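You operate a simulated robot arm through the tools that you are given. There is no shell and no other tool.

You run a simulated robot arm. Do the job below in one go: nothing can be reset, and whatever is moved stays where it is left.

TASK
Put the beige roll on the right bay of the core rack. Put the blue pad on the top of the grey cabinet away on the top of the blue chest. Fetch the thick brake pad marked "organic" from the top of the grey cabinet and stand it on the left bay of the core rack. Push the top drawer of the blue bench shut. Take the green rag and put it on the shelf under the filter. Put the bundle of sticks on the top of the green bench away on the top shelf of the rack. Put the 0.13 mm brown roll from the top of the green bench on the top of the right drive cabinet and the 0.08 mm brown roll on the top of the middle drive cabinet. Take the copper strip marked "26" from the top of the green bench and leave it on the aluminium sheet on the top of the green bench. Stack the 3.7 blue reel from the top of the green bench on top of the 1.3 blue reel. Fetch the yellow chock from the top of the green bench and set it on the top of the right drive cabinet. Take the carton with the earliest date from the middle shelf of the rack and leave it on the brown sheet on the top of the blue chest. Push the left sliding door shut. Open the top drawer of the green bench. The order is free. Set down upright: thick brake pad, carton.

It is judged by the outcome, as a careful person would: the job done as asked, and still so three seconds after it is handed in. It fails if anything else is knocked over, pushed out of place, dropped, spilled or broken. Flat cloth is picked up by pressing the open fingertips on it (5 to 10 N) and closing them slowly along it; thin cloth reads only 2 to 8 mm in the jaws.

THE ROBOT
A 6-joint arm with a two-finger gripper on a trunk, on a base that moves. Base frame: it is fixed to the floor where the robot stands at the start and does not move with it; the origin is under the middle of the robot, x ahead of it, y to its left, z up; the surface under the hand at the start is at about z = 0.85. Lengths are in m, angles in rad, forces in N, time in s.
With the tool pointing down near the work surface it reaches from about 0.42 to 0.84 m from the robot's upright axis, wherever it stands. Its first joint turns from -2.897 to 2.897 rad. Places, roughly: aluminium sheet [-6, 4.5, 0.75]; beige roll [0.5, 0, 0.75]; blue pad (6x9x4 cm) [0.7, 1.9, 1]; blue reel [-6, 4.25, 0.75]; brown roll [-5.5, 4, 0.75]; brown sheet [-6, 10.25, 0.75]; bundle of sticks [-6, 3.75, 0.75]; carton [-6, 9, 1]; chock [-5.75, 4.75, 1]; copper strip [-5.75, 4, 0.75]; green rag (10x6x4 cm) [-5.9, 2.6, 0.9]; left bay of the core rack (23x40 cm) [0.74, 1.34, 0.8]; left sliding door [-5.8, 9.1, 0.7]; right bay of the core rack [0.7, 0.7, 0.8]; shelf under the filter (22x29 cm) [-4, -0.68, 0.84]; thick brake pad [0.75, 1.75, 1]; top drawer of the blue bench [-5.7, 1.7, 0.7]; top drawer of the green bench [-5.6, 5.3, 0.7]; top of the blue chest [-6, 10.3, 0.9]; top of the middle drive cabinet [-1.2, 5.3, 1.3]; top of the right drive cabinet [-1.2, 3.8, 1.3]; top shelf of the rack [-6, 9.2, 1.3]. Payload 1.66 kg.
The tool frame sits at the grasp point between the pads (the TCP): z along the fingers, y along the line on which they close. The tips reach 0.016 m beyond it. The gripper opens to 0.111 m; its body begins 0.104 m behind the TCP.
Orientation is that of the tool frame in the base frame, as a unit quaternion [x, y, z, w]. With the fingers straight down and closing along the base's y, the tool's x points along the base's -x, its y along +y and its z along -z.

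THE INTERFACE
- The arm moves only by the tool apply_moves. Its arguments are lists of equal length, an entry for each row: "slide": the shift along the base's x, y, z in m, a list of three; "delta_rot": the turn, a rotation vector about the base's x, y, z in rad, a list of three. In form: {"slide": [[dx, dy, dz], ...], "delta_rot": [[rx, ry, rz], ...]}. A call has 1 to 20 rows; each row shifts and turns the commanded pose from where the row before left it. "jaw" is the finger opening in m, from 0 to 0.111, set as the call begins (left out, the last holds). Each row takes 0.2 s and may step no farther than 0.05 m and 0.15 rad from the row before; otherwise, or with a gripper value out of range, the whole call is refused. A pose out of reach is approached as far as the arm can. The call stops where the force on the tool passes 40 N (or 10 N more than at its start, if that is more) or the arm is blocked; 0.2 s more then pass. The fingers move at their own pace (about 0.1698 m/s each) and stop on an object; they squeeze with about 32 N. The grip force told is the motor's: it shows also when the fingers shut on nothing. Time passes only in rows, and 0.2 s behind the last, so rows that do not move let the fingers close. The reply holds the time, the measured pose of the TCP, the force on the tool along the base axes, the opening and the grip force, in the units named above and with some noise, with the torque about the TCP (base axes, N m) and any sound that the robot's microphone picked up.
- Cameras (640 x 400 px; columns grow to the right, rows downward): "scene" is now at [0.0545, 0.1981, 1.5762]; the picture's right is [0.07, -1.00, 0.00], its down [-0.76, -0.05, -0.65] and it looks along [0.64, 0.05, -0.76] (base axes); focal length 254 px, centre (320, 200). "wrist" rides on the gripper at [0.07, 0.013, -0.143] in the tool frame; the picture's right is [-0.19, 0.98, 0.00], its down [-0.87, -0.17, -0.47] and it looks along [-0.46, -0.09, 0.88] (tool axes); focal length 230 px, centre (320, 200). There is no depth. A picture from a camera that has moved, and an enlarged one, comes with that camera's place and axes in the base frame and with its lens.
- get_image(camera): a new picture of that camera. It takes no simulated time.
- slide_trunk(by): moves the trunk up (or, below 0, down) by that many m; the arm and the scene camera ride with it, the base frame stays. It gives what a move gives, with no picture.
- roll_base(legs): drives the robot by 1 to 6 legs, each [ahead, left, turn to the left] in m, m and rad, along the robot's own axes; the way and the turn of a leg run together, so that a leg with both is an arc; at most 1.5 m and 3.142 rad a leg. The arm and the cameras ride along, it lands a little off, and it stops where it bumps. It gives what a move gives.
- pan_tilt(pan, tilt): turns the head with the scene camera to pan (to the left, within 2.094 rad either way) and tilt (down, from -0.506 to 1.204), counted from straight ahead of the robot. It gives what a move gives.
- inspect(camera, box): a new picture of the part [left, top, right, bottom] of that camera's present view, enlarged. It takes no simulated time.
- job_done(): hands the job in; it is judged then, once.

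Nothing tells you exact positions but the pictures and the camera data. Unless the task says otherwise, let go and move clear before handing in.

The tools are called after ">>>" as a command line: name --argument value ..., lists and objects as JSON in quotes. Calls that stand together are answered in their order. apply_moves: Moves the arm, as the interface text tells. Its arguments: {"type":"object","properties":{"slide":{"type":"array","items":{"type":"array","items":{"type":"number"}}},"delta_rot":{"type":"array","items":{"type":"array","items":{"type":"number"}}},"jaw":{"type":"number"}},"required":["slide","delta_rot"]} The other tools are called the same way: slide_trunk (by) moves the trunk up or down; roll_base (legs) drives the base; pan_tilt (pan, tilt) turns the head that bears the scene camera; get_image (camera) takes a picture; inspect (camera, box) takes an enlarged picture of a part of a camera's view; job_done () hands the job in.

At the start:

```text
time: 0.0
position: [0.4362, 0.2743, 1.0651]
tool_rot: [0.001, 1.0, 0.001, 0.0]
contact_force: [0.5, -0.2, 0.9]
moment: [0.01, 0.0, -0.04]
width: 0.1108
grasp_force: 0.1
trunk travel left (down, up): [-0.175, 0.415]
robot x, y, heading: [-0.0002, -0.0004, -0.002]
head pan, tilt (commanded): [0.07, 0.869]
```

scene: 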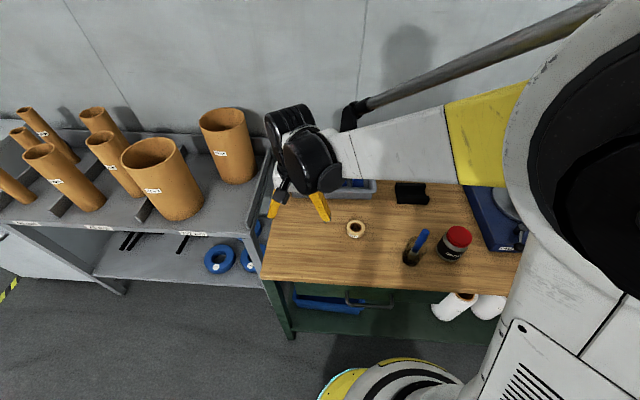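
wrist: 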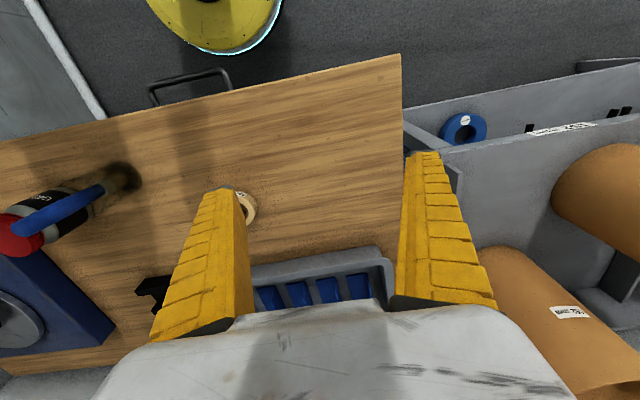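

I see the wooden bench in front with the small beige roll, the core rack with brown tubes to the left. I'll look closer at the roll and survey the surroundings before moving.

>>> inspect --camera "scene" --box '[260, 160, 460, 285]'

>>> inspect --camera "scene" --box '[0, 80, 280, 255]'

>>> inspect --camera "wrist" --box '[160, 120, 420, 283]'

```text
3.20 times, centred on (360, 222) of scene
camera zoom: at [0.0545, 0.1981, 1.5762], right [0.07, -1.0, 0.0], down [-0.76, -0.05, -0.65], along [0.64, 0.05, -0.76], focal length 812 px, centre (192, 128)
```

zoom: 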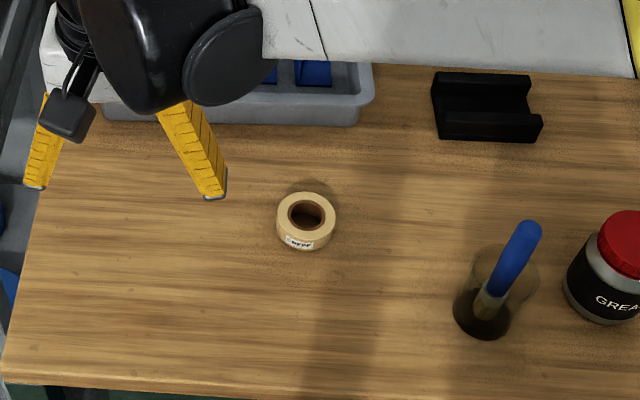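

```text
2.29 times, centred on (140, 168) of scene
camera zoom: at [0.0545, 0.1981, 1.5762], right [0.07, -1.0, 0.0], down [-0.76, -0.05, -0.65], along [0.64, 0.05, -0.76], focal length 580 px, centre (731, 274)
```

zoom: 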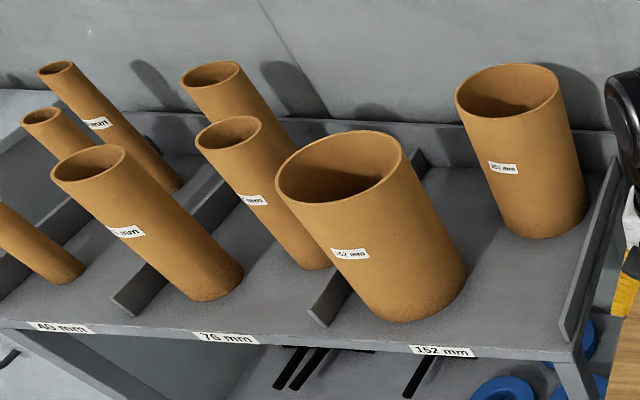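

```text
2.45 times, centred on (290, 202) of wrist
camera zoom: at [0.3667, 0.2867, 1.207], right [0.19, 0.98, 0.0], down [0.87, -0.17, 0.47], along [0.46, -0.09, -0.88], focal length 565 px, centre (394, 196)
```

zoom: 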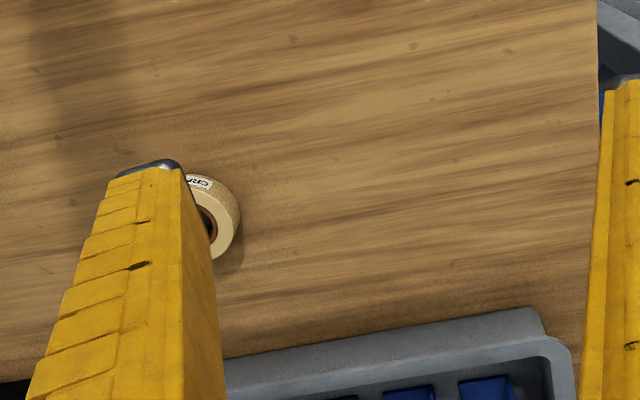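

The roll is near (0.54, 0.116, 0.86). I'll pan the head left to survey the core rack and grey cabinet first.

>>> pan_tilt --pan 1.0 --tilt 0.5

>>> get_image --camera "scene"

>>> pan_tilt --pan 2.09 --tilt 0.3

>>> get_image --camera "scene"

>>> pan_tilt --pan -2.09 --tilt 0.3

>>> get_image --camera "scene"

```text
time: 1.2
position: [0.4367, 0.2736, 1.0647]
tool_rot: [0.0, 1.0, 0.0, 0.0]
contact_force: [-0.4, -1.0, -0.1]
moment: [0.0, 0.01, -0.01]
width: 0.111
grasp_force: 0.1
trunk travel left (down, up): [-0.175, 0.415]
robot x, y, heading: [-0.0004, -0.0033, 0.001]
head pan, tilt (commanded): [1.0, 0.499]
```

```text
taken
camera scene: at [0.0267, 0.2692, 1.6076], right [0.84, -0.54, 0.0], down [-0.26, -0.4, -0.88], along [0.47, 0.74, -0.48], focal length 254 px, centre (320, 200)
```

scene: 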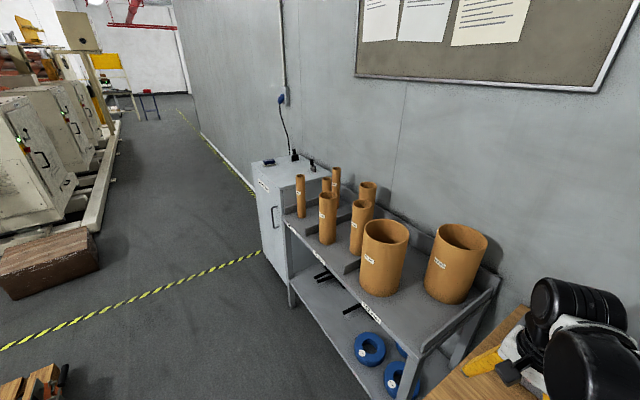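

```text
time: 2.5
position: [0.436, 0.2739, 1.0649]
tool_rot: [-0.001, 1.0, -0.001, 0.0]
contact_force: [0.2, 0.1, 0.1]
moment: [0.03, 0.03, 0.03]
width: 0.111
grasp_force: 0.1
trunk travel left (down, up): [-0.175, 0.415]
robot x, y, heading: [0.0017, -0.0008, 0.0]
head pan, tilt (commanded): [2.089, 0.3]
```

```text
taken
camera scene: at [-0.0687, 0.2738, 1.6261], right [0.87, 0.49, 0.0], down [0.15, -0.26, -0.96], along [-0.47, 0.83, -0.3], focal length 254 px, centre (320, 200)
```

scene: 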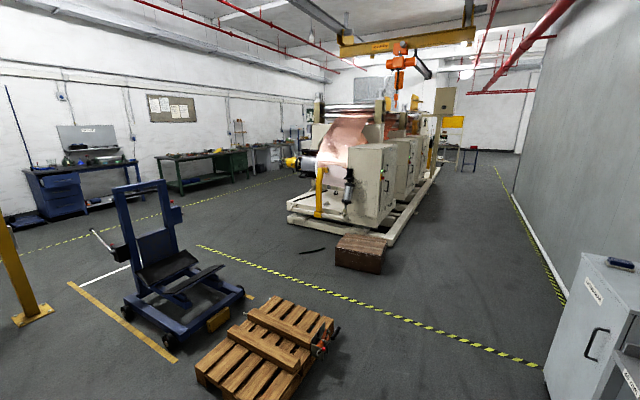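

```text
time: 5.9
position: [0.437, 0.2738, 1.0639]
tool_rot: [0.0, 1.0, 0.001, 0.0]
contact_force: [-0.6, -0.3, -0.1]
moment: [0.0, 0.0, -0.02]
width: 0.1109
grasp_force: 0.1
trunk travel left (down, up): [-0.175, 0.415]
robot x, y, heading: [0.0042, 0.0031, 0.001]
head pan, tilt (commanded): [-2.089, 0.3]
```

```text
taken
camera scene: at [-0.0687, 0.1116, 1.6261], right [-0.87, 0.5, 0.0], down [0.15, 0.26, -0.96], along [-0.47, -0.83, -0.3], focal length 254 px, centre (320, 200)
```

scene: 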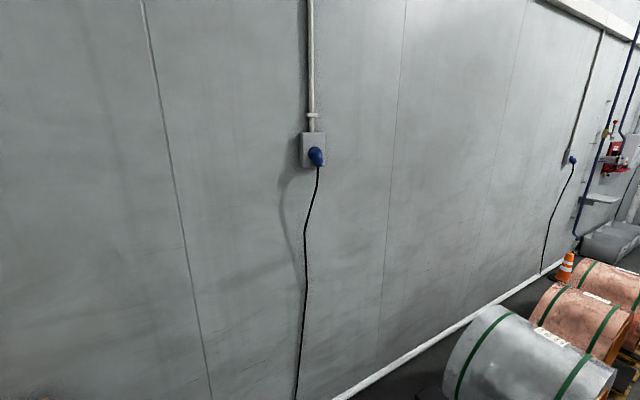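

The room is clear: machine in the middle, benches along the far wall (x≈-6). I'll start with the beige roll: move the arm above it and look.

>>> pan_tilt --pan 0.07 --tilt 0.869

>>> apply_moves --slide '[[0.035, -0.04, 0], [0.035, -0.04, 0], [0.033, -0.04, 0], [0, -0.037, 0], [0, 0, -0.04], [0, 0, -0.03], [0, 0, 0]]' --delta_rot '[[0, 0, 0], [0, 0, 0], [0, 0, 0], [0, 0, 0], [0, 0, 0], [0, 0, 0], [0, 0, 0]]'

>>> get_image --camera "wrist"

>>> get_image --camera "scene"

```text
time: 8.0
position: [0.4365, 0.2745, 1.0647]
tool_rot: [0.0, 1.0, 0.0, 0.0]
contact_force: [-0.9, -0.2, 0.0]
moment: [-0.02, 0.0, -0.01]
width: 0.1112
grasp_force: 0.0
trunk travel left (down, up): [-0.175, 0.415]
robot x, y, heading: [0.001, -0.0012, 0.002]
head pan, tilt (commanded): [0.07, 0.869]
```

```text
refused: row 1 steps farther than a row can; nothing moved
```

```text
taken
camera wrist: at [0.3667, 0.2867, 1.207], right [0.19, 0.98, 0.0], down [0.87, -0.17, 0.47], along [0.46, -0.09, -0.88], focal length 230 px, centre (320, 200)
```

wrist: 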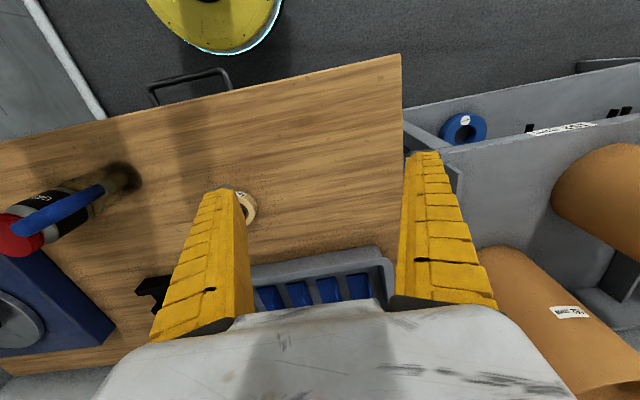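

```text
taken
camera scene: at [0.0545, 0.198, 1.5762], right [0.07, -1.0, 0.0], down [-0.76, -0.05, -0.65], along [0.64, 0.04, -0.76], focal length 254 px, centre (320, 200)
```

scene: 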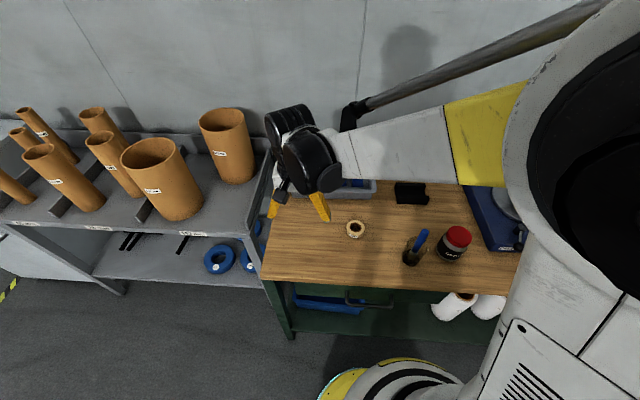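

The first move was refused as too long a step; I'll resend with smaller steps, heading above the roll at (0.54, 0.116).

>>> apply_moves --slide '[[0.0207, -0.0317, 0], [0.0207, -0.0317, 0], [0.0207, -0.0317, 0], [0.0207, -0.0317, 0], [0.0207, -0.0317, 0], [0, 0, -0.04], [0, 0, -0.03], [0, 0, 0]]' --delta_rot '[[0, 0, 0], [0, 0, 0], [0, 0, 0], [0, 0, 0], [0, 0, 0], [0, 0, 0], [0, 0, 0], [0, 0, 0]]'

>>> get_image --camera "wrist"

>>> get_image --camera "scene"

```text
time: 9.8
position: [0.5409, 0.1167, 0.9898]
tool_rot: [0.0, 1.0, 0.0, 0.0]
contact_force: [0.5, -0.7, 0.5]
moment: [-0.01, -0.02, -0.04]
width: 0.1109
grasp_force: 0.0
trunk travel left (down, up): [-0.175, 0.415]
robot x, y, heading: [-0.0018, -0.0003, 0.0]
head pan, tilt (commanded): [0.07, 0.869]
```

```text
taken
camera wrist: at [0.4712, 0.1276, 1.1326], right [0.19, 0.98, 0.0], down [0.87, -0.17, 0.47], along [0.46, -0.09, -0.88], focal length 230 px, centre (320, 200)
```

wrist: 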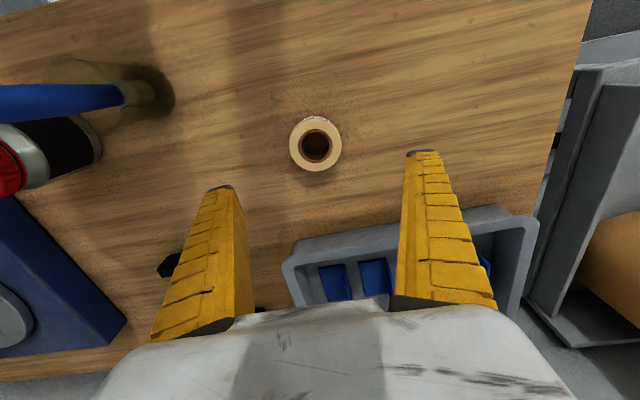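

```text
taken
camera scene: at [0.0544, 0.198, 1.5762], right [0.07, -1.0, 0.0], down [-0.76, -0.05, -0.65], along [0.64, 0.05, -0.76], focal length 254 px, centre (320, 200)
```

scene: 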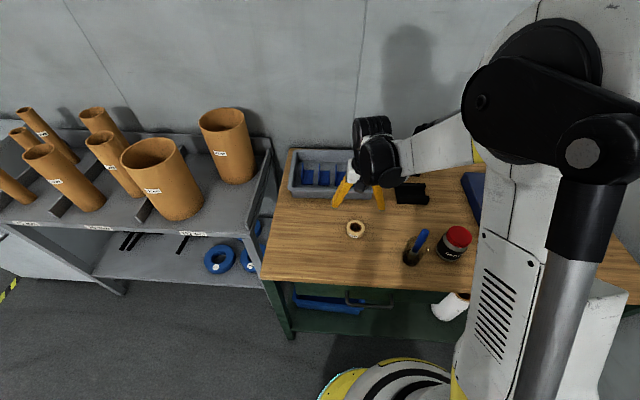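

The roll lies slightly to the right of the TCP, at about (0.538, 0.109). I'll correct and descend toward it.

>>> apply_moves --slide '[[-0.002, -0.007, -0.04], [0, 0, -0.04], [0, 0, -0.03], [0, 0, 0]]' --delta_rot '[[0, 0, 0], [0, 0, 0], [0, 0, 0], [0, 0, 0]]'

>>> get_image --camera "wrist"

>>> inspect --camera "scene" --box '[310, 160, 430, 235]'

```text
time: 10.8
position: [0.5378, 0.1095, 0.881]
tool_rot: [0.0, 1.0, 0.001, -0.001]
contact_force: [0.1, 0.0, 0.4]
moment: [0.01, 0.0, -0.01]
width: 0.1109
grasp_force: 0.2
trunk travel left (down, up): [-0.175, 0.415]
robot x, y, heading: [0.0027, 0.0002, 0.001]
head pan, tilt (commanded): [0.07, 0.869]
```

```text
taken
camera wrist: at [0.4679, 0.1228, 1.0232], right [0.19, 0.98, 0.0], down [0.87, -0.17, 0.47], along [0.46, -0.09, -0.88], focal length 230 px, centre (320, 200)
```

wrist: 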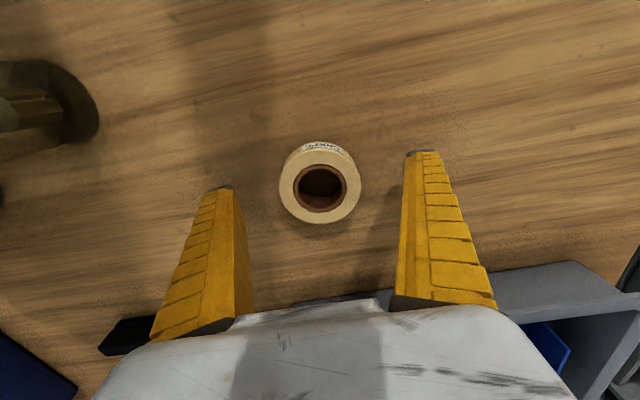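

```text
5.33 times, centred on (370, 198) of scene
camera zoom: at [0.0545, 0.1981, 1.5762], right [0.07, -1.0, 0.0], down [-0.76, -0.05, -0.65], along [0.64, 0.04, -0.76], focal length 1354 px, centre (53, 213)
```

zoom: 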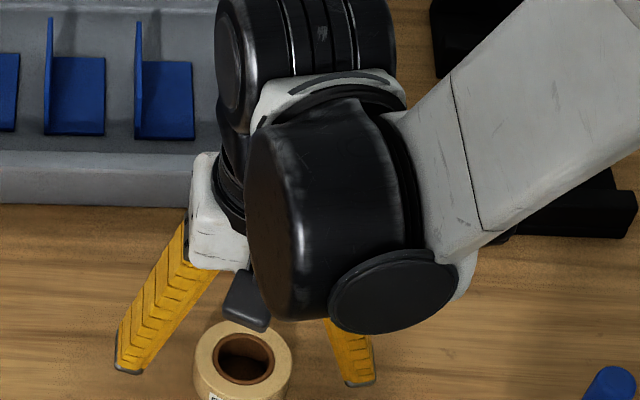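

The roll is centred between the fingers. I'll lower slightly and close on it.

>>> apply_moves --slide '[[0, 0, -0.01], [0, 0, 0]]' --delta_rot '[[0, 0, 0], [0, 0, 0]]'

>>> apply_moves --slide '[[0, 0, 0], [0, 0, 0], [0, 0, 0]]' --delta_rot '[[0, 0, 0], [0, 0, 0], [0, 0, 0]]' --jaw 0.03

>>> get_image --camera "wrist"

```text
time: 11.4
position: [0.5382, 0.1105, 0.8719]
tool_rot: [0.0, 1.0, 0.0, -0.001]
contact_force: [-0.3, 0.2, -0.1]
moment: [-0.01, 0.0, 0.01]
width: 0.1108
grasp_force: 0.1
trunk travel left (down, up): [-0.175, 0.415]
robot x, y, heading: [0.0026, -0.0003, 0.004]
head pan, tilt (commanded): [0.07, 0.869]
```

```text
time: 12.2
position: [0.5385, 0.1098, 0.8735]
tool_rot: [-0.001, 1.0, 0.0, 0.0]
contact_force: [1.6, 0.2, 4.1]
moment: [-0.01, -0.17, 0.0]
width: 0.0528
grasp_force: 31.4
trunk travel left (down, up): [-0.175, 0.415]
robot x, y, heading: [0.0006, -0.0008, 0.0]
head pan, tilt (commanded): [0.07, 0.869]
```

```text
taken
camera wrist: at [0.4678, 0.1222, 1.0152], right [0.19, 0.98, 0.0], down [0.87, -0.17, 0.47], along [0.46, -0.09, -0.88], focal length 230 px, centre (320, 200)
```

wrist: 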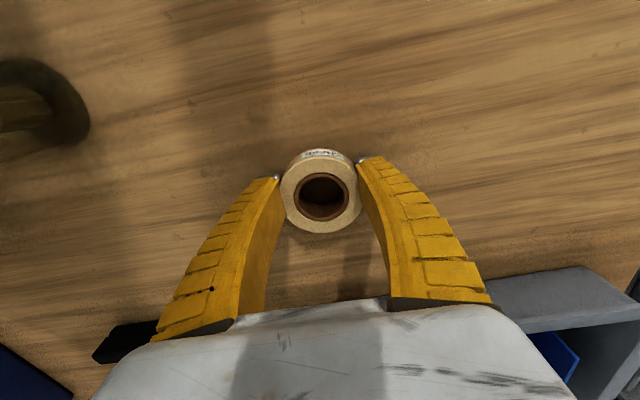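

The roll is held (opening 0.053). I'll lift it high, then shift the base left so the right bay's free front-right spot (about x 0.62, y 0.58) is within reach.

>>> apply_moves --slide '[[0, 0, 0.03], [0, 0, 0.045], [0, 0, 0.045], [0, 0, 0.045], [0, 0, 0.045], [0, 0, 0.045], [0, 0, 0.03], [0, 0, 0]]' --delta_rot '[[0, 0, 0], [0, 0, 0], [0, 0, 0], [0, 0, 0], [0, 0, 0], [0, 0, 0], [0, 0, 0], [0, 0, 0]]'

>>> pan_tilt --pan 0.9 --tilt 0.85

>>> get_image --camera "scene"

```text
time: 14.0
position: [0.5388, 0.1106, 1.1616]
tool_rot: [0.0, 1.0, 0.0, 0.0]
contact_force: [0.1, 0.5, -0.9]
moment: [0.02, 0.0, 0.0]
width: 0.0517
grasp_force: 31.7
trunk travel left (down, up): [-0.175, 0.415]
robot x, y, heading: [0.0, 0.0035, -0.002]
head pan, tilt (commanded): [0.07, 0.869]
```

```text
time: 15.1
position: [0.5377, 0.1116, 1.1612]
tool_rot: [0.001, 1.0, 0.0, 0.0]
contact_force: [-0.5, -0.1, -0.7]
moment: [0.05, 0.04, -0.01]
width: 0.0517
grasp_force: 31.9
trunk travel left (down, up): [-0.175, 0.415]
robot x, y, heading: [0.0006, 0.0029, 0.002]
head pan, tilt (commanded): [0.901, 0.85]
```

```text
taken
camera scene: at [0.0262, 0.2539, 1.5777], right [0.78, -0.62, 0.0], down [-0.47, -0.59, -0.66], along [0.41, 0.52, -0.75], focal length 254 px, centre (320, 200)
```

scene: 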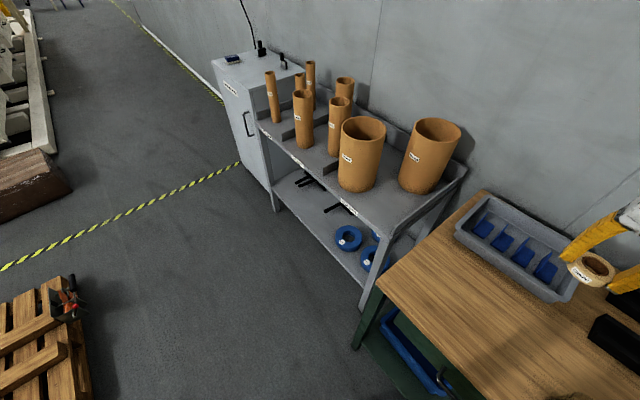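

The way left is clear (pallet is well behind at x≈-0.7). Driving 0.5 m left.

>>> roll_base --legs '[[0, 0.5, 0]]'

>>> get_image --camera "scene"

>>> get_image --camera "wrist"

```text
time: 18.1
position: [0.5382, 0.6074, 1.1613]
tool_rot: [0.003, 1.0, 0.0, 0.0]
contact_force: [-0.7, 0.2, -0.4]
moment: [-0.05, 0.01, -0.04]
width: 0.0519
grasp_force: 32.5
trunk travel left (down, up): [-0.175, 0.415]
robot x, y, heading: [-0.0001, 0.5005, -0.008]
head pan, tilt (commanded): [0.901, 0.85]
```

```text
taken
camera scene: at [0.0284, 0.7526, 1.5776], right [0.78, -0.62, 0.0], down [-0.47, -0.59, -0.66], along [0.41, 0.52, -0.75], focal length 254 px, centre (320, 200)
```

scene: 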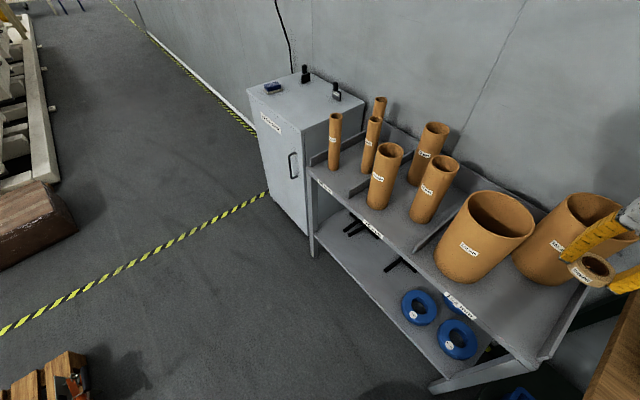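

```text
taken
camera wrist: at [0.4691, 0.62, 1.3036], right [0.19, 0.98, 0.0], down [0.86, -0.17, 0.47], along [0.46, -0.09, -0.88], focal length 230 px, centre (320, 200)
```

wrist: 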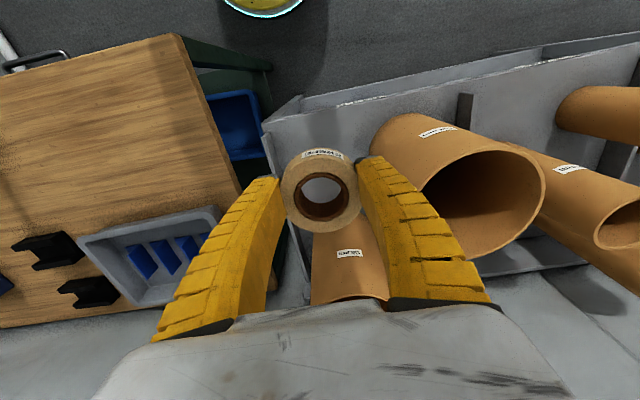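

The roll hangs over the rack's right bay; there's free space in front-right (y 0.51–0.70). I'll turn the gripper 90° so its camera and width stay clear of the tubes, then look.

>>> apply_moves --slide '[[0, 0, 0], [0, 0, 0], [0, 0, 0], [0, 0, 0], [0.01, 0, 0], [0.01, 0, 0], [0.01, 0, 0], [0.01, 0, 0], [0.01, 0, 0], [0.01, -0.005, 0], [0.007, -0.005, 0], [0, 0, 0]]' --delta_rot '[[0, 0, 0.143], [0, 0, 0.143], [0, 0, 0.143], [0, 0, 0.143], [0, 0, 0.143], [0, 0, 0.143], [0, 0, 0.143], [0, 0, 0.143], [0, 0, 0.143], [0, 0, 0.143], [0, 0, 0.141], [0, 0, 0]]'

>>> get_image --camera "scene"

>>> get_image --camera "wrist"

```text
time: 20.7
position: [0.6061, 0.5968, 1.1607]
tool_rot: [-0.706, 0.708, 0.0, -0.001]
contact_force: [-1.0, -0.2, 0.2]
moment: [0.0, -0.01, 0.0]
width: 0.0519
grasp_force: 32.0
trunk travel left (down, up): [-0.175, 0.415]
robot x, y, heading: [0.003, 0.4952, -0.006]
head pan, tilt (commanded): [0.901, 0.85]
```

```text
taken
camera scene: at [0.0283, 0.7521, 1.5777], right [0.78, -0.62, 0.0], down [-0.47, -0.59, -0.66], along [0.41, 0.52, -0.75], focal length 254 px, centre (320, 200)
```

scene: 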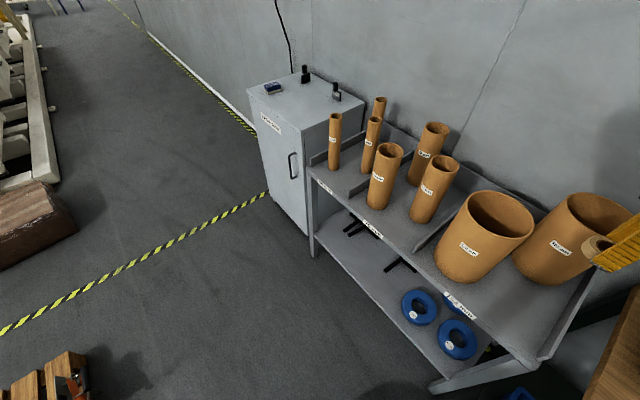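

```text
taken
camera wrist: at [0.5925, 0.5264, 1.3027], right [-0.98, 0.19, 0.0], down [0.17, 0.87, 0.47], along [0.09, 0.46, -0.88], focal length 230 px, centre (320, 200)
```

wrist: 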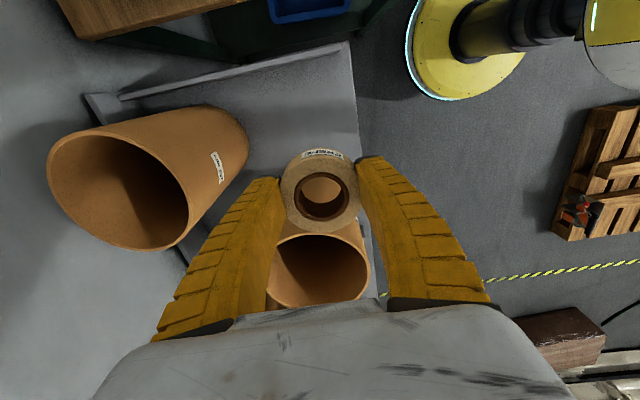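

The free spot below the roll is clear: front tube edge at y≈0.71, back tube at x≈0.78, side panel at y≈0.50. Panning to watch, then descending most of the way.

>>> pan_tilt --pan 0.3 --tilt 0.8

>>> apply_moves --slide '[[0, 0, -0.04], [0, 0, -0.04], [0, 0, -0.04], [0, 0, -0.04], [0, 0, -0.04], [0, 0, -0.04], [0, 0, -0.03], [0, 0, 0]]' --delta_rot '[[0, 0, 0], [0, 0, 0], [0, 0, 0], [0, 0, 0], [0, 0, 0], [0, 0, 0], [0, 0, 0], [0, 0, 0]]'

>>> get_image --camera "scene"

>>> get_image --camera "wrist"

```text
time: 21.7
position: [0.6055, 0.5978, 1.1591]
tool_rot: [-0.705, 0.709, 0.0, 0.0]
contact_force: [-0.2, -0.4, -0.4]
moment: [-0.01, 0.0, 0.03]
width: 0.0515
grasp_force: 32.3
trunk travel left (down, up): [-0.175, 0.415]
robot x, y, heading: [0.0015, 0.504, -0.004]
head pan, tilt (commanded): [0.3, 0.799]
```

```text
time: 23.5
position: [0.6057, 0.5981, 0.8934]
tool_rot: [-0.705, 0.709, 0.0, 0.0]
contact_force: [0.2, -0.2, -0.4]
moment: [0.01, -0.04, 0.02]
width: 0.0518
grasp_force: 31.7
trunk travel left (down, up): [-0.175, 0.415]
robot x, y, heading: [-0.0016, 0.4982, -0.004]
head pan, tilt (commanded): [0.3, 0.799]
```

```text
taken
camera scene: at [0.0567, 0.7145, 1.5817], right [0.29, -0.96, 0.0], down [-0.69, -0.21, -0.7], along [0.67, 0.2, -0.72], focal length 254 px, centre (320, 200)
```

scene: 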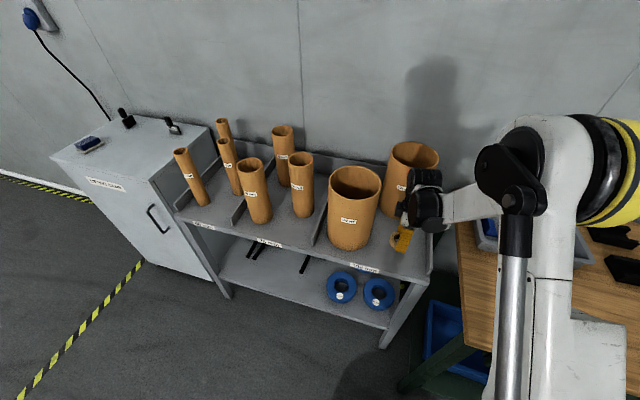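

```text
taken
camera wrist: at [0.5915, 0.5276, 1.0355], right [-0.98, 0.19, 0.0], down [0.17, 0.86, 0.47], along [0.09, 0.46, -0.88], focal length 230 px, centre (320, 200)
```

wrist: 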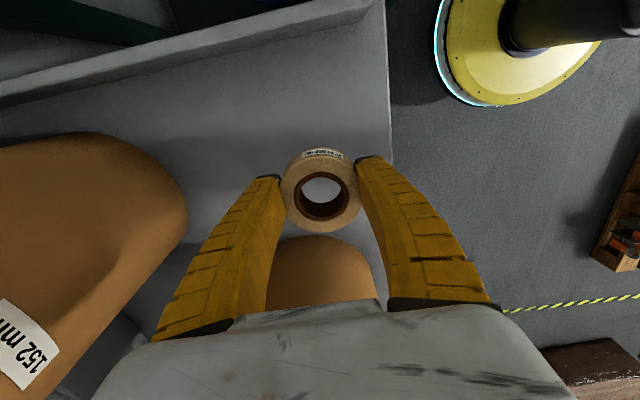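

All clear around the roll. Lowering further in small steps until contact.

>>> apply_moves --slide '[[0, 0, -0.02], [0, 0, -0.015], [0, 0, -0.01], [0, 0, 0]]' --delta_rot '[[0, 0, 0], [0, 0, 0], [0, 0, 0], [0, 0, 0]]'

>>> apply_moves --slide '[[0, 0, -0.006], [0, 0, -0.004], [0, 0, 0]]' --delta_rot '[[0, 0, 0], [0, 0, 0], [0, 0, 0]]'

>>> get_image --camera "wrist"

```text
time: 24.5
position: [0.6062, 0.5984, 0.8462]
tool_rot: [-0.706, 0.709, 0.0, 0.0]
contact_force: [0.5, -0.3, -0.4]
moment: [0.0, 0.03, 0.02]
width: 0.0515
grasp_force: 32.1
trunk travel left (down, up): [-0.175, 0.415]
robot x, y, heading: [-0.0015, 0.4951, -0.006]
head pan, tilt (commanded): [0.3, 0.799]
```

```text
time: 25.3
position: [0.6054, 0.5971, 0.8369]
tool_rot: [-0.705, 0.709, 0.0, 0.0]
contact_force: [-0.1, 0.8, -0.7]
moment: [-0.03, -0.02, 0.0]
width: 0.0514
grasp_force: 31.9
trunk travel left (down, up): [-0.175, 0.415]
robot x, y, heading: [-0.0013, 0.4982, -0.005]
head pan, tilt (commanded): [0.3, 0.799]
```

```text
taken
camera wrist: at [0.5921, 0.526, 0.9794], right [-0.98, 0.19, 0.0], down [0.17, 0.86, 0.47], along [0.09, 0.46, -0.88], focal length 230 px, centre (320, 200)
```

wrist: 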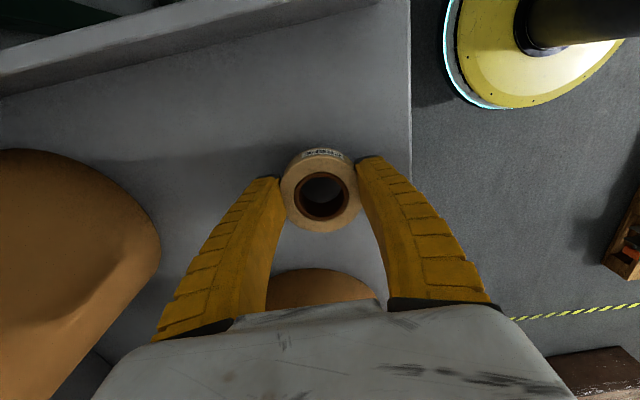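

Still no contact; continuing down gently.

>>> apply_moves --slide '[[0, 0, -0.004], [0, 0, -0.004], [0, 0, 0]]' --delta_rot '[[0, 0, 0], [0, 0, 0], [0, 0, 0]]'

>>> apply_moves --slide '[[0, 0, -0.003], [0, 0, -0.002], [0, 0, 0]]' --delta_rot '[[0, 0, 0], [0, 0, 0], [0, 0, 0]]'

```text
time: 26.1
position: [0.6067, 0.5962, 0.8294]
tool_rot: [-0.705, 0.709, -0.001, 0.0]
contact_force: [0.3, 0.0, -0.3]
moment: [-0.01, 0.02, 0.0]
width: 0.0516
grasp_force: 32.2
trunk travel left (down, up): [-0.175, 0.415]
robot x, y, heading: [0.0011, 0.497, -0.009]
head pan, tilt (commanded): [0.3, 0.799]
```

```text
time: 26.9
position: [0.6053, 0.5991, 0.8245]
tool_rot: [-0.705, 0.709, 0.0, 0.0]
contact_force: [0.1, -0.3, -0.9]
moment: [0.01, 0.01, -0.01]
width: 0.0514
grasp_force: 32.2
trunk travel left (down, up): [-0.175, 0.415]
robot x, y, heading: [0.0034, 0.4942, -0.005]
head pan, tilt (commanded): [0.3, 0.799]
```

>>> apply_moves --slide '[[0, 0, -0.003], [0, 0, -0.002], [0, 0, 0]]' --delta_rot '[[0, 0, 0], [0, 0, 0], [0, 0, 0]]'

>>> get_image --camera "wrist"

>>> inspect --camera "scene" --box '[340, 150, 480, 270]'

```text
time: 27.7
position: [0.6056, 0.5981, 0.8205]
tool_rot: [-0.706, 0.709, -0.001, 0.001]
contact_force: [9.3, -2.8, 30.1]
moment: [0.03, -0.21, -0.07]
width: 0.0537
grasp_force: 32.2
trunk travel left (down, up): [-0.175, 0.415]
robot x, y, heading: [0.0048, 0.5002, -0.006]
head pan, tilt (commanded): [0.3, 0.799]
```

```text
taken
camera wrist: at [0.5911, 0.5262, 0.9616], right [-0.98, 0.2, 0.0], down [0.17, 0.86, 0.47], along [0.09, 0.46, -0.88], focal length 230 px, centre (320, 200)
```

wrist: 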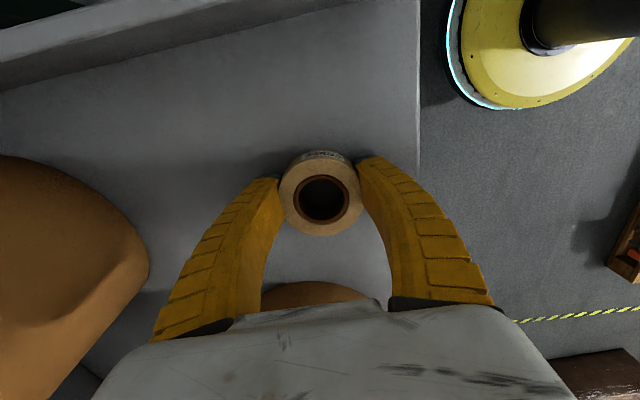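

```text
3.33 times, centred on (410, 210) of scene
camera zoom: at [0.0552, 0.7138, 1.582], right [0.29, -0.96, 0.0], down [-0.69, -0.21, -0.7], along [0.67, 0.2, -0.72], focal length 846 px, centre (20, 167)
```

zoom: 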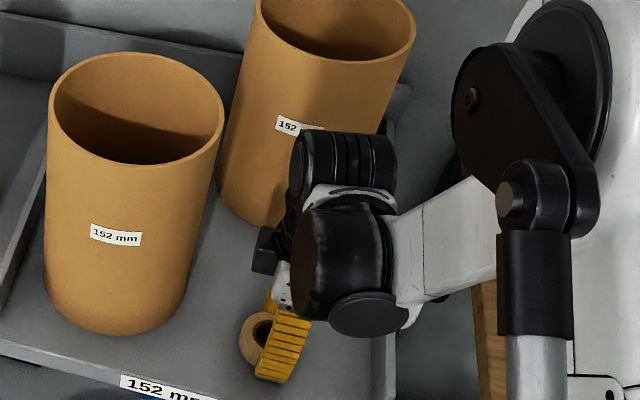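

The roll is on the shelf (30 N contact). I'll ease up 2 mm, open, and retreat upward.

>>> apply_moves --slide '[[0, 0, 0.002], [0, 0, 0]]' --delta_rot '[[0, 0, 0], [0, 0, 0]]'

>>> apply_moves --slide '[[0, 0, 0], [0, 0, 0], [0, 0, 0.02], [0, 0, 0.04], [0, 0, 0.04], [0, 0, 0.05], [0, 0, 0.05], [0, 0, 0.05], [0, 0, 0.05], [0, 0, 0]]' --delta_rot '[[0, 0, 0], [0, 0, 0], [0, 0, 0], [0, 0, 0], [0, 0, 0], [0, 0, 0], [0, 0, 0], [0, 0, 0], [0, 0, 0], [0, 0, 0]]' --jaw 0.085

>>> get_image --camera "wrist"

>>> get_image --camera "scene"

```text
time: 28.3
position: [0.6058, 0.5969, 0.8192]
tool_rot: [-0.706, 0.709, 0.0, 0.0]
contact_force: [1.7, -1.1, 7.2]
moment: [0.08, -0.18, -0.06]
width: 0.0532
grasp_force: 31.7
trunk travel left (down, up): [-0.175, 0.415]
robot x, y, heading: [0.0052, 0.4995, -0.003]
head pan, tilt (commanded): [0.3, 0.799]
```

```text
time: 30.5
position: [0.6065, 0.5995, 1.1191]
tool_rot: [-0.705, 0.709, 0.0, -0.001]
contact_force: [0.3, 0.6, -0.1]
moment: [0.03, 0.0, 0.0]
width: 0.0863
grasp_force: 0.9
trunk travel left (down, up): [-0.175, 0.415]
robot x, y, heading: [0.0051, 0.5003, -0.01]
head pan, tilt (commanded): [0.3, 0.799]
```

```text
taken
camera wrist: at [0.5922, 0.5287, 1.261], right [-0.98, 0.19, 0.0], down [0.17, 0.86, 0.47], along [0.09, 0.46, -0.88], focal length 230 px, centre (320, 200)
```

wrist: 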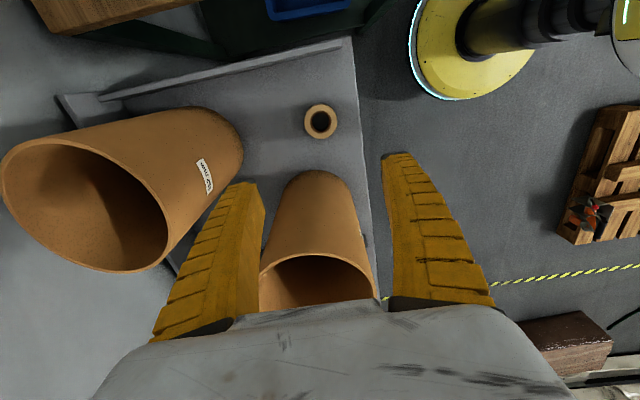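

```text
taken
camera scene: at [0.0568, 0.7146, 1.5816], right [0.29, -0.96, 0.0], down [-0.69, -0.21, -0.7], along [0.67, 0.2, -0.72], focal length 254 px, centre (320, 200)
```

scene: 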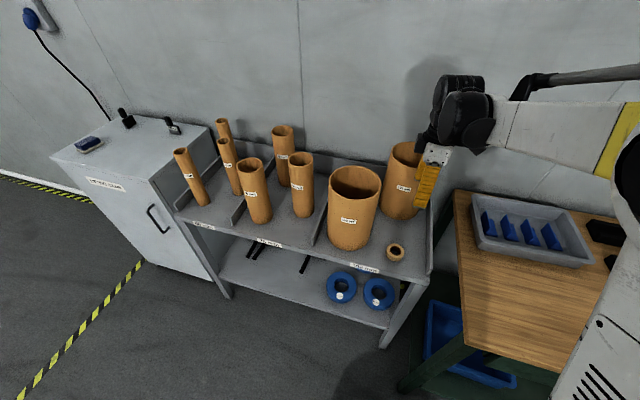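

The beige roll stands on the right bay with nothing disturbed. Next the grey cabinet: I'll raise and retract the arm, then drive left toward it.

>>> apply_moves --slide '[[0, 0, 0.04], [0, 0, 0.04], [-0.02, 0, 0.02], [-0.02, 0, 0], [-0.02, 0, 0], [-0.02, 0, 0], [-0.02, 0, 0], [-0.02, 0, 0], [-0.02, 0, 0], [-0.01, 0, 0], [0, 0, 0], [0, 0, 0], [0, 0, 0]]' --delta_rot '[[0, 0, 0], [0, 0, -0.143], [0, 0, -0.143], [0, 0, -0.143], [0, 0, -0.143], [0, 0, -0.143], [0, 0, -0.143], [0, 0, -0.143], [0, 0, -0.143], [0, 0, -0.143], [0, 0, -0.143], [0, 0, -0.141], [0, 0, 0]]' --jaw 0.111

>>> roll_base --legs '[[0, 0.9, 0]]'

>>> get_image --camera "scene"

>>> get_image --camera "wrist"

```text
time: 33.3
position: [0.4568, 0.5964, 1.2207]
tool_rot: [0.003, 1.0, 0.0, 0.0]
contact_force: [-0.5, 0.3, -0.6]
moment: [-0.01, 0.01, 0.0]
width: 0.1108
grasp_force: 0.1
trunk travel left (down, up): [-0.175, 0.415]
robot x, y, heading: [0.0007, 0.5006, -0.009]
head pan, tilt (commanded): [0.3, 0.799]
```

```text
time: 38.1
position: [0.4567, 1.5164, 1.2216]
tool_rot: [-0.001, 1.0, 0.0, 0.0]
contact_force: [0.6, -0.5, 0.3]
moment: [-0.01, 0.0, 0.02]
width: 0.1109
grasp_force: 0.0
trunk travel left (down, up): [-0.175, 0.415]
robot x, y, heading: [0.0054, 1.4129, -0.002]
head pan, tilt (commanded): [0.3, 0.799]
```

```text
taken
camera scene: at [0.0568, 1.6313, 1.5817], right [0.3, -0.95, 0.0], down [-0.68, -0.21, -0.7], along [0.67, 0.21, -0.72], focal length 254 px, centre (320, 200)
```

scene: 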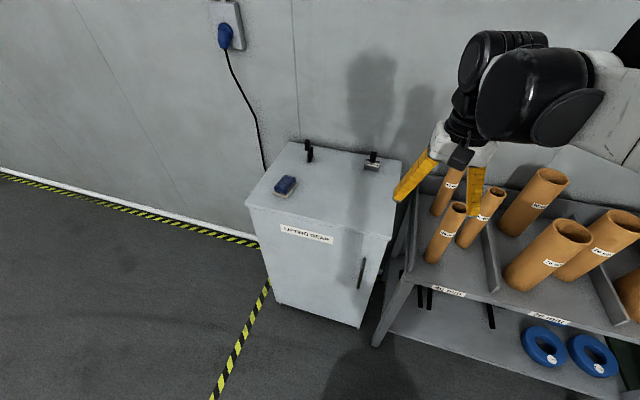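

```text
taken
camera wrist: at [0.3869, 1.5284, 1.3627], right [0.19, 0.98, 0.0], down [0.87, -0.17, 0.47], along [0.46, -0.09, -0.88], focal length 230 px, centre (320, 200)
```

wrist: 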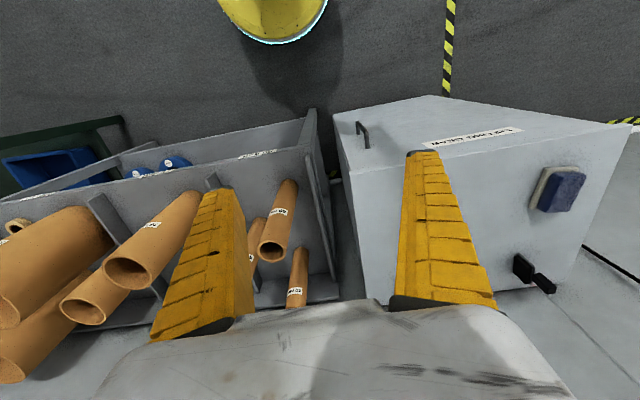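

I see the grey cabinet ("LIFTING GEAR") with a blue pad and two black brake pads on it. I'll zoom in to read the marks.

>>> inspect --camera "scene" --box '[240, 120, 420, 230]'

>>> inspect --camera "scene" --box '[290, 130, 390, 190]'

>>> inspect --camera "scene" --box '[390, 150, 560, 300]'

```text
3.56 times, centred on (330, 175) of scene
camera zoom: at [0.0568, 1.6313, 1.5817], right [0.3, -0.95, 0.0], down [-0.68, -0.21, -0.7], along [0.67, 0.21, -0.72], focal length 903 px, centre (284, 289)
```

zoom: 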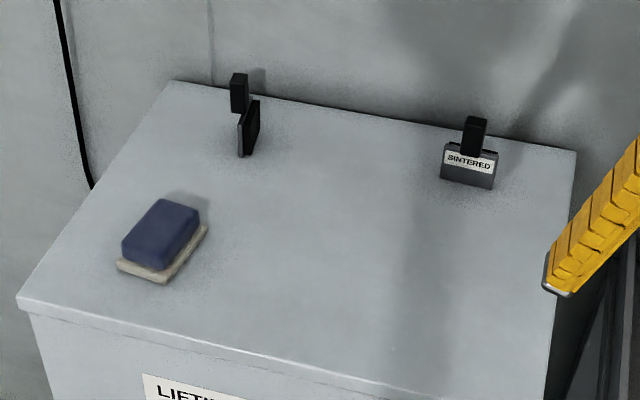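

```text
6.40 times, centred on (340, 160) of scene
camera zoom: at [0.0568, 1.6313, 1.5817], right [0.3, -0.95, 0.0], down [-0.68, -0.21, -0.7], along [0.67, 0.21, -0.72], focal length 1625 px, centre (192, 456)
```

zoom: 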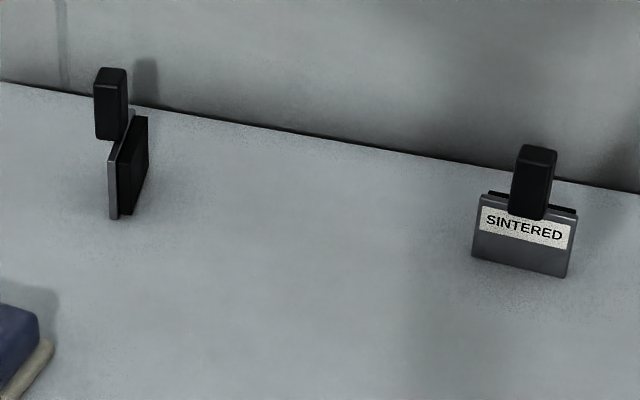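

```text
2.67 times, centred on (475, 225) of scene
camera zoom: at [0.0568, 1.6313, 1.5817], right [0.3, -0.95, 0.0], down [-0.68, -0.21, -0.7], along [0.67, 0.21, -0.72], focal length 677 px, centre (-93, 133)
```

zoom: 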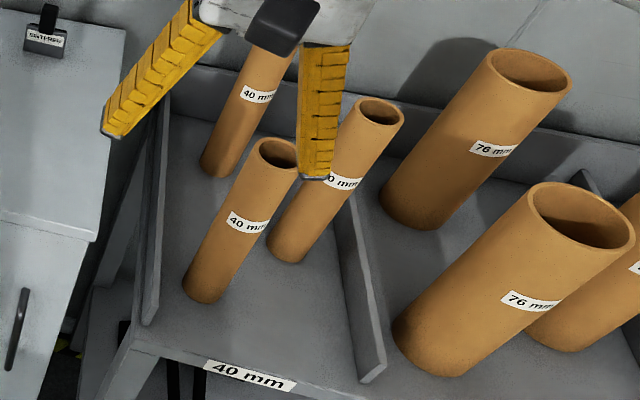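

The right pad reads "SINTERED"; the left pad is edge-on. I'll drive further left to see its labelled face.

>>> roll_base --legs '[[0, 0.85, 0]]'

>>> pan_tilt --pan -0.2 --tilt 0.7

>>> get_image --camera "scene"

>>> get_image --camera "wrist"

```text
time: 42.6
position: [0.4618, 2.3554, 1.2203]
tool_rot: [0.005, 1.0, 0.0, 0.0]
contact_force: [-0.2, 0.2, -0.4]
moment: [0.03, 0.01, 0.0]
width: 0.1109
grasp_force: 0.2
trunk travel left (down, up): [-0.175, 0.415]
robot x, y, heading: [0.008, 2.2609, -0.007]
head pan, tilt (commanded): [0.3, 0.799]
```

```text
time: 43.5
position: [0.4619, 2.3547, 1.2195]
tool_rot: [0.006, 1.0, 0.0, 0.001]
contact_force: [-0.1, -0.8, 0.1]
moment: [-0.02, 0.05, 0.02]
width: 0.111
grasp_force: 0.1
trunk travel left (down, up): [-0.175, 0.415]
robot x, y, heading: [0.0061, 2.2591, -0.007]
head pan, tilt (commanded): [-0.201, 0.7]
```

```text
taken
camera scene: at [0.0686, 2.4336, 1.5899], right [-0.21, -0.98, 0.0], down [-0.63, 0.13, -0.76], along [0.75, -0.16, -0.64], focal length 254 px, centre (320, 200)
```

scene: 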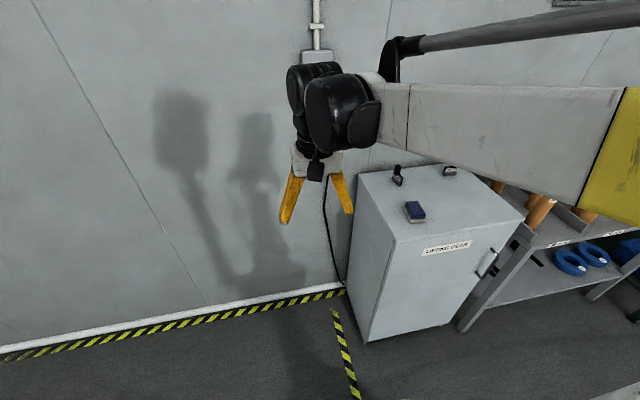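

```text
taken
camera wrist: at [0.3917, 2.3678, 1.3627], right [0.2, 0.98, 0.0], down [0.86, -0.18, 0.47], along [0.46, -0.09, -0.88], focal length 230 px, centre (320, 200)
```

wrist: 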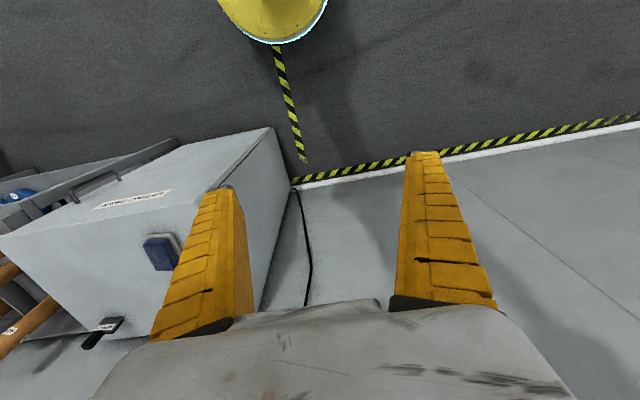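

>>> inspect --camera "scene" --box '[370, 150, 470, 230]'

>>> inspect --camera "wrist" --box '[60, 220, 200, 360]'

```text
5.00 times, centred on (420, 190) of scene
camera zoom: at [0.0686, 2.4336, 1.5899], right [-0.21, -0.98, 0.0], down [-0.63, 0.13, -0.76], along [0.75, -0.16, -0.64], focal length 1269 px, centre (-180, 250)
```

zoom: 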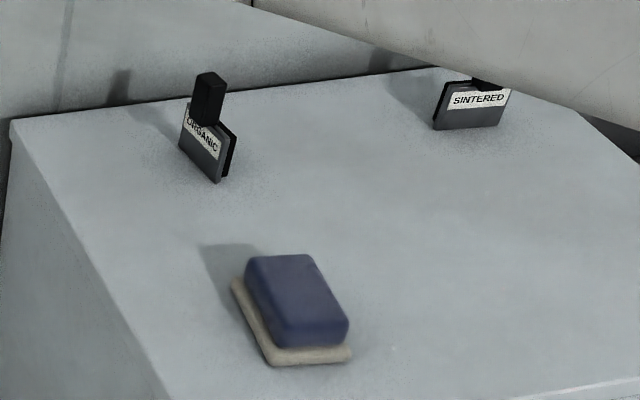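

```text
2.86 times, centred on (130, 290) of wrist
camera zoom: at [0.3917, 2.3678, 1.3627], right [0.2, 0.98, 0.0], down [0.86, -0.18, 0.47], along [0.46, -0.09, -0.88], focal length 657 px, centre (863, -57)
```

zoom: 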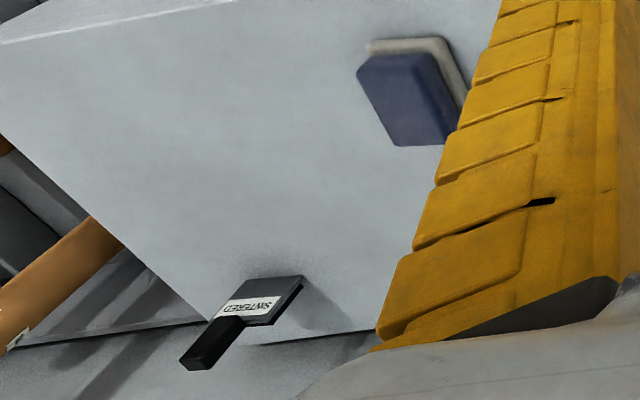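

The left pad is "ORGANIC", at about (0.86, 1.92), with the cabinet top near z≈0.94. I'll move the base to bring the gripper over the cabinet and look from above.

>>> roll_base --legs '[[0.1, -0.4, 0]]'

>>> apply_moves --slide '[[0.03, 0, 0], [0.04, 0, 0], [0.04, 0, 0], [0, 0, 0]]' --delta_rot '[[0, 0, 0], [0, 0, 0], [0, 0, 0], [0, 0, 0]]'

>>> get_image --camera "wrist"

>>> get_image --camera "scene"

```text
time: 46.0
position: [0.5607, 1.957, 1.2197]
tool_rot: [0.01, 1.0, 0.0, 0.0]
contact_force: [0.4, -0.3, 0.0]
moment: [0.01, 0.01, 0.01]
width: 0.1107
grasp_force: 0.0
trunk travel left (down, up): [-0.175, 0.415]
robot x, y, heading: [0.1035, 1.8646, -0.022]
head pan, tilt (commanded): [-0.201, 0.7]
```

```text
time: 47.0
position: [0.6705, 1.9548, 1.218]
tool_rot: [0.01, 1.0, 0.0, 0.0]
contact_force: [-0.3, 0.7, 0.1]
moment: [0.01, 0.03, 0.02]
width: 0.1107
grasp_force: 0.0
trunk travel left (down, up): [-0.175, 0.415]
robot x, y, heading: [0.1052, 1.867, -0.021]
head pan, tilt (commanded): [-0.201, 0.7]
```

```text
taken
camera wrist: at [0.6012, 1.9683, 1.3604], right [0.21, 0.98, 0.0], down [0.86, -0.19, 0.47], along [0.46, -0.1, -0.88], focal length 230 px, centre (320, 200)
```

wrist: 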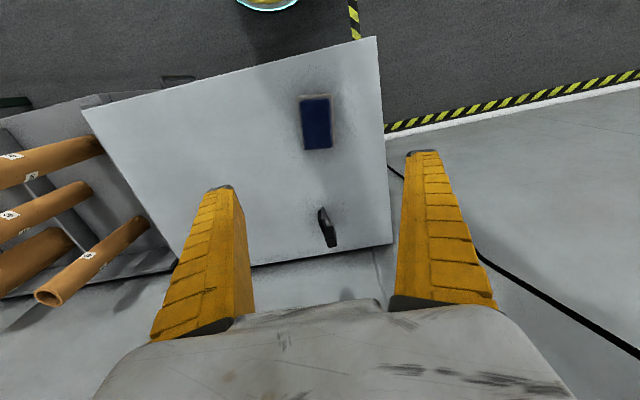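

```text
taken
camera scene: at [0.1672, 2.0396, 1.59], right [-0.22, -0.98, 0.0], down [-0.63, 0.14, -0.77], along [0.75, -0.17, -0.64], focal length 254 px, centre (320, 200)
```

scene: 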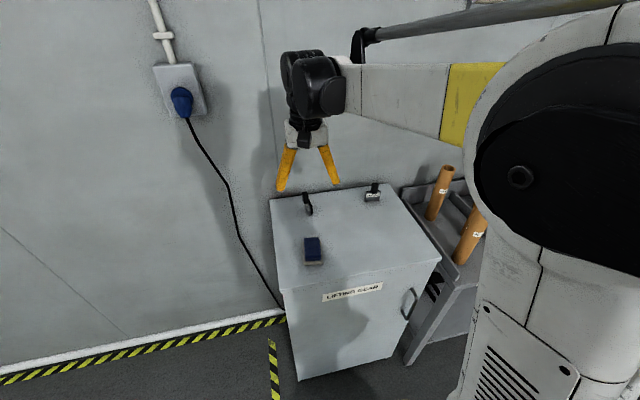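

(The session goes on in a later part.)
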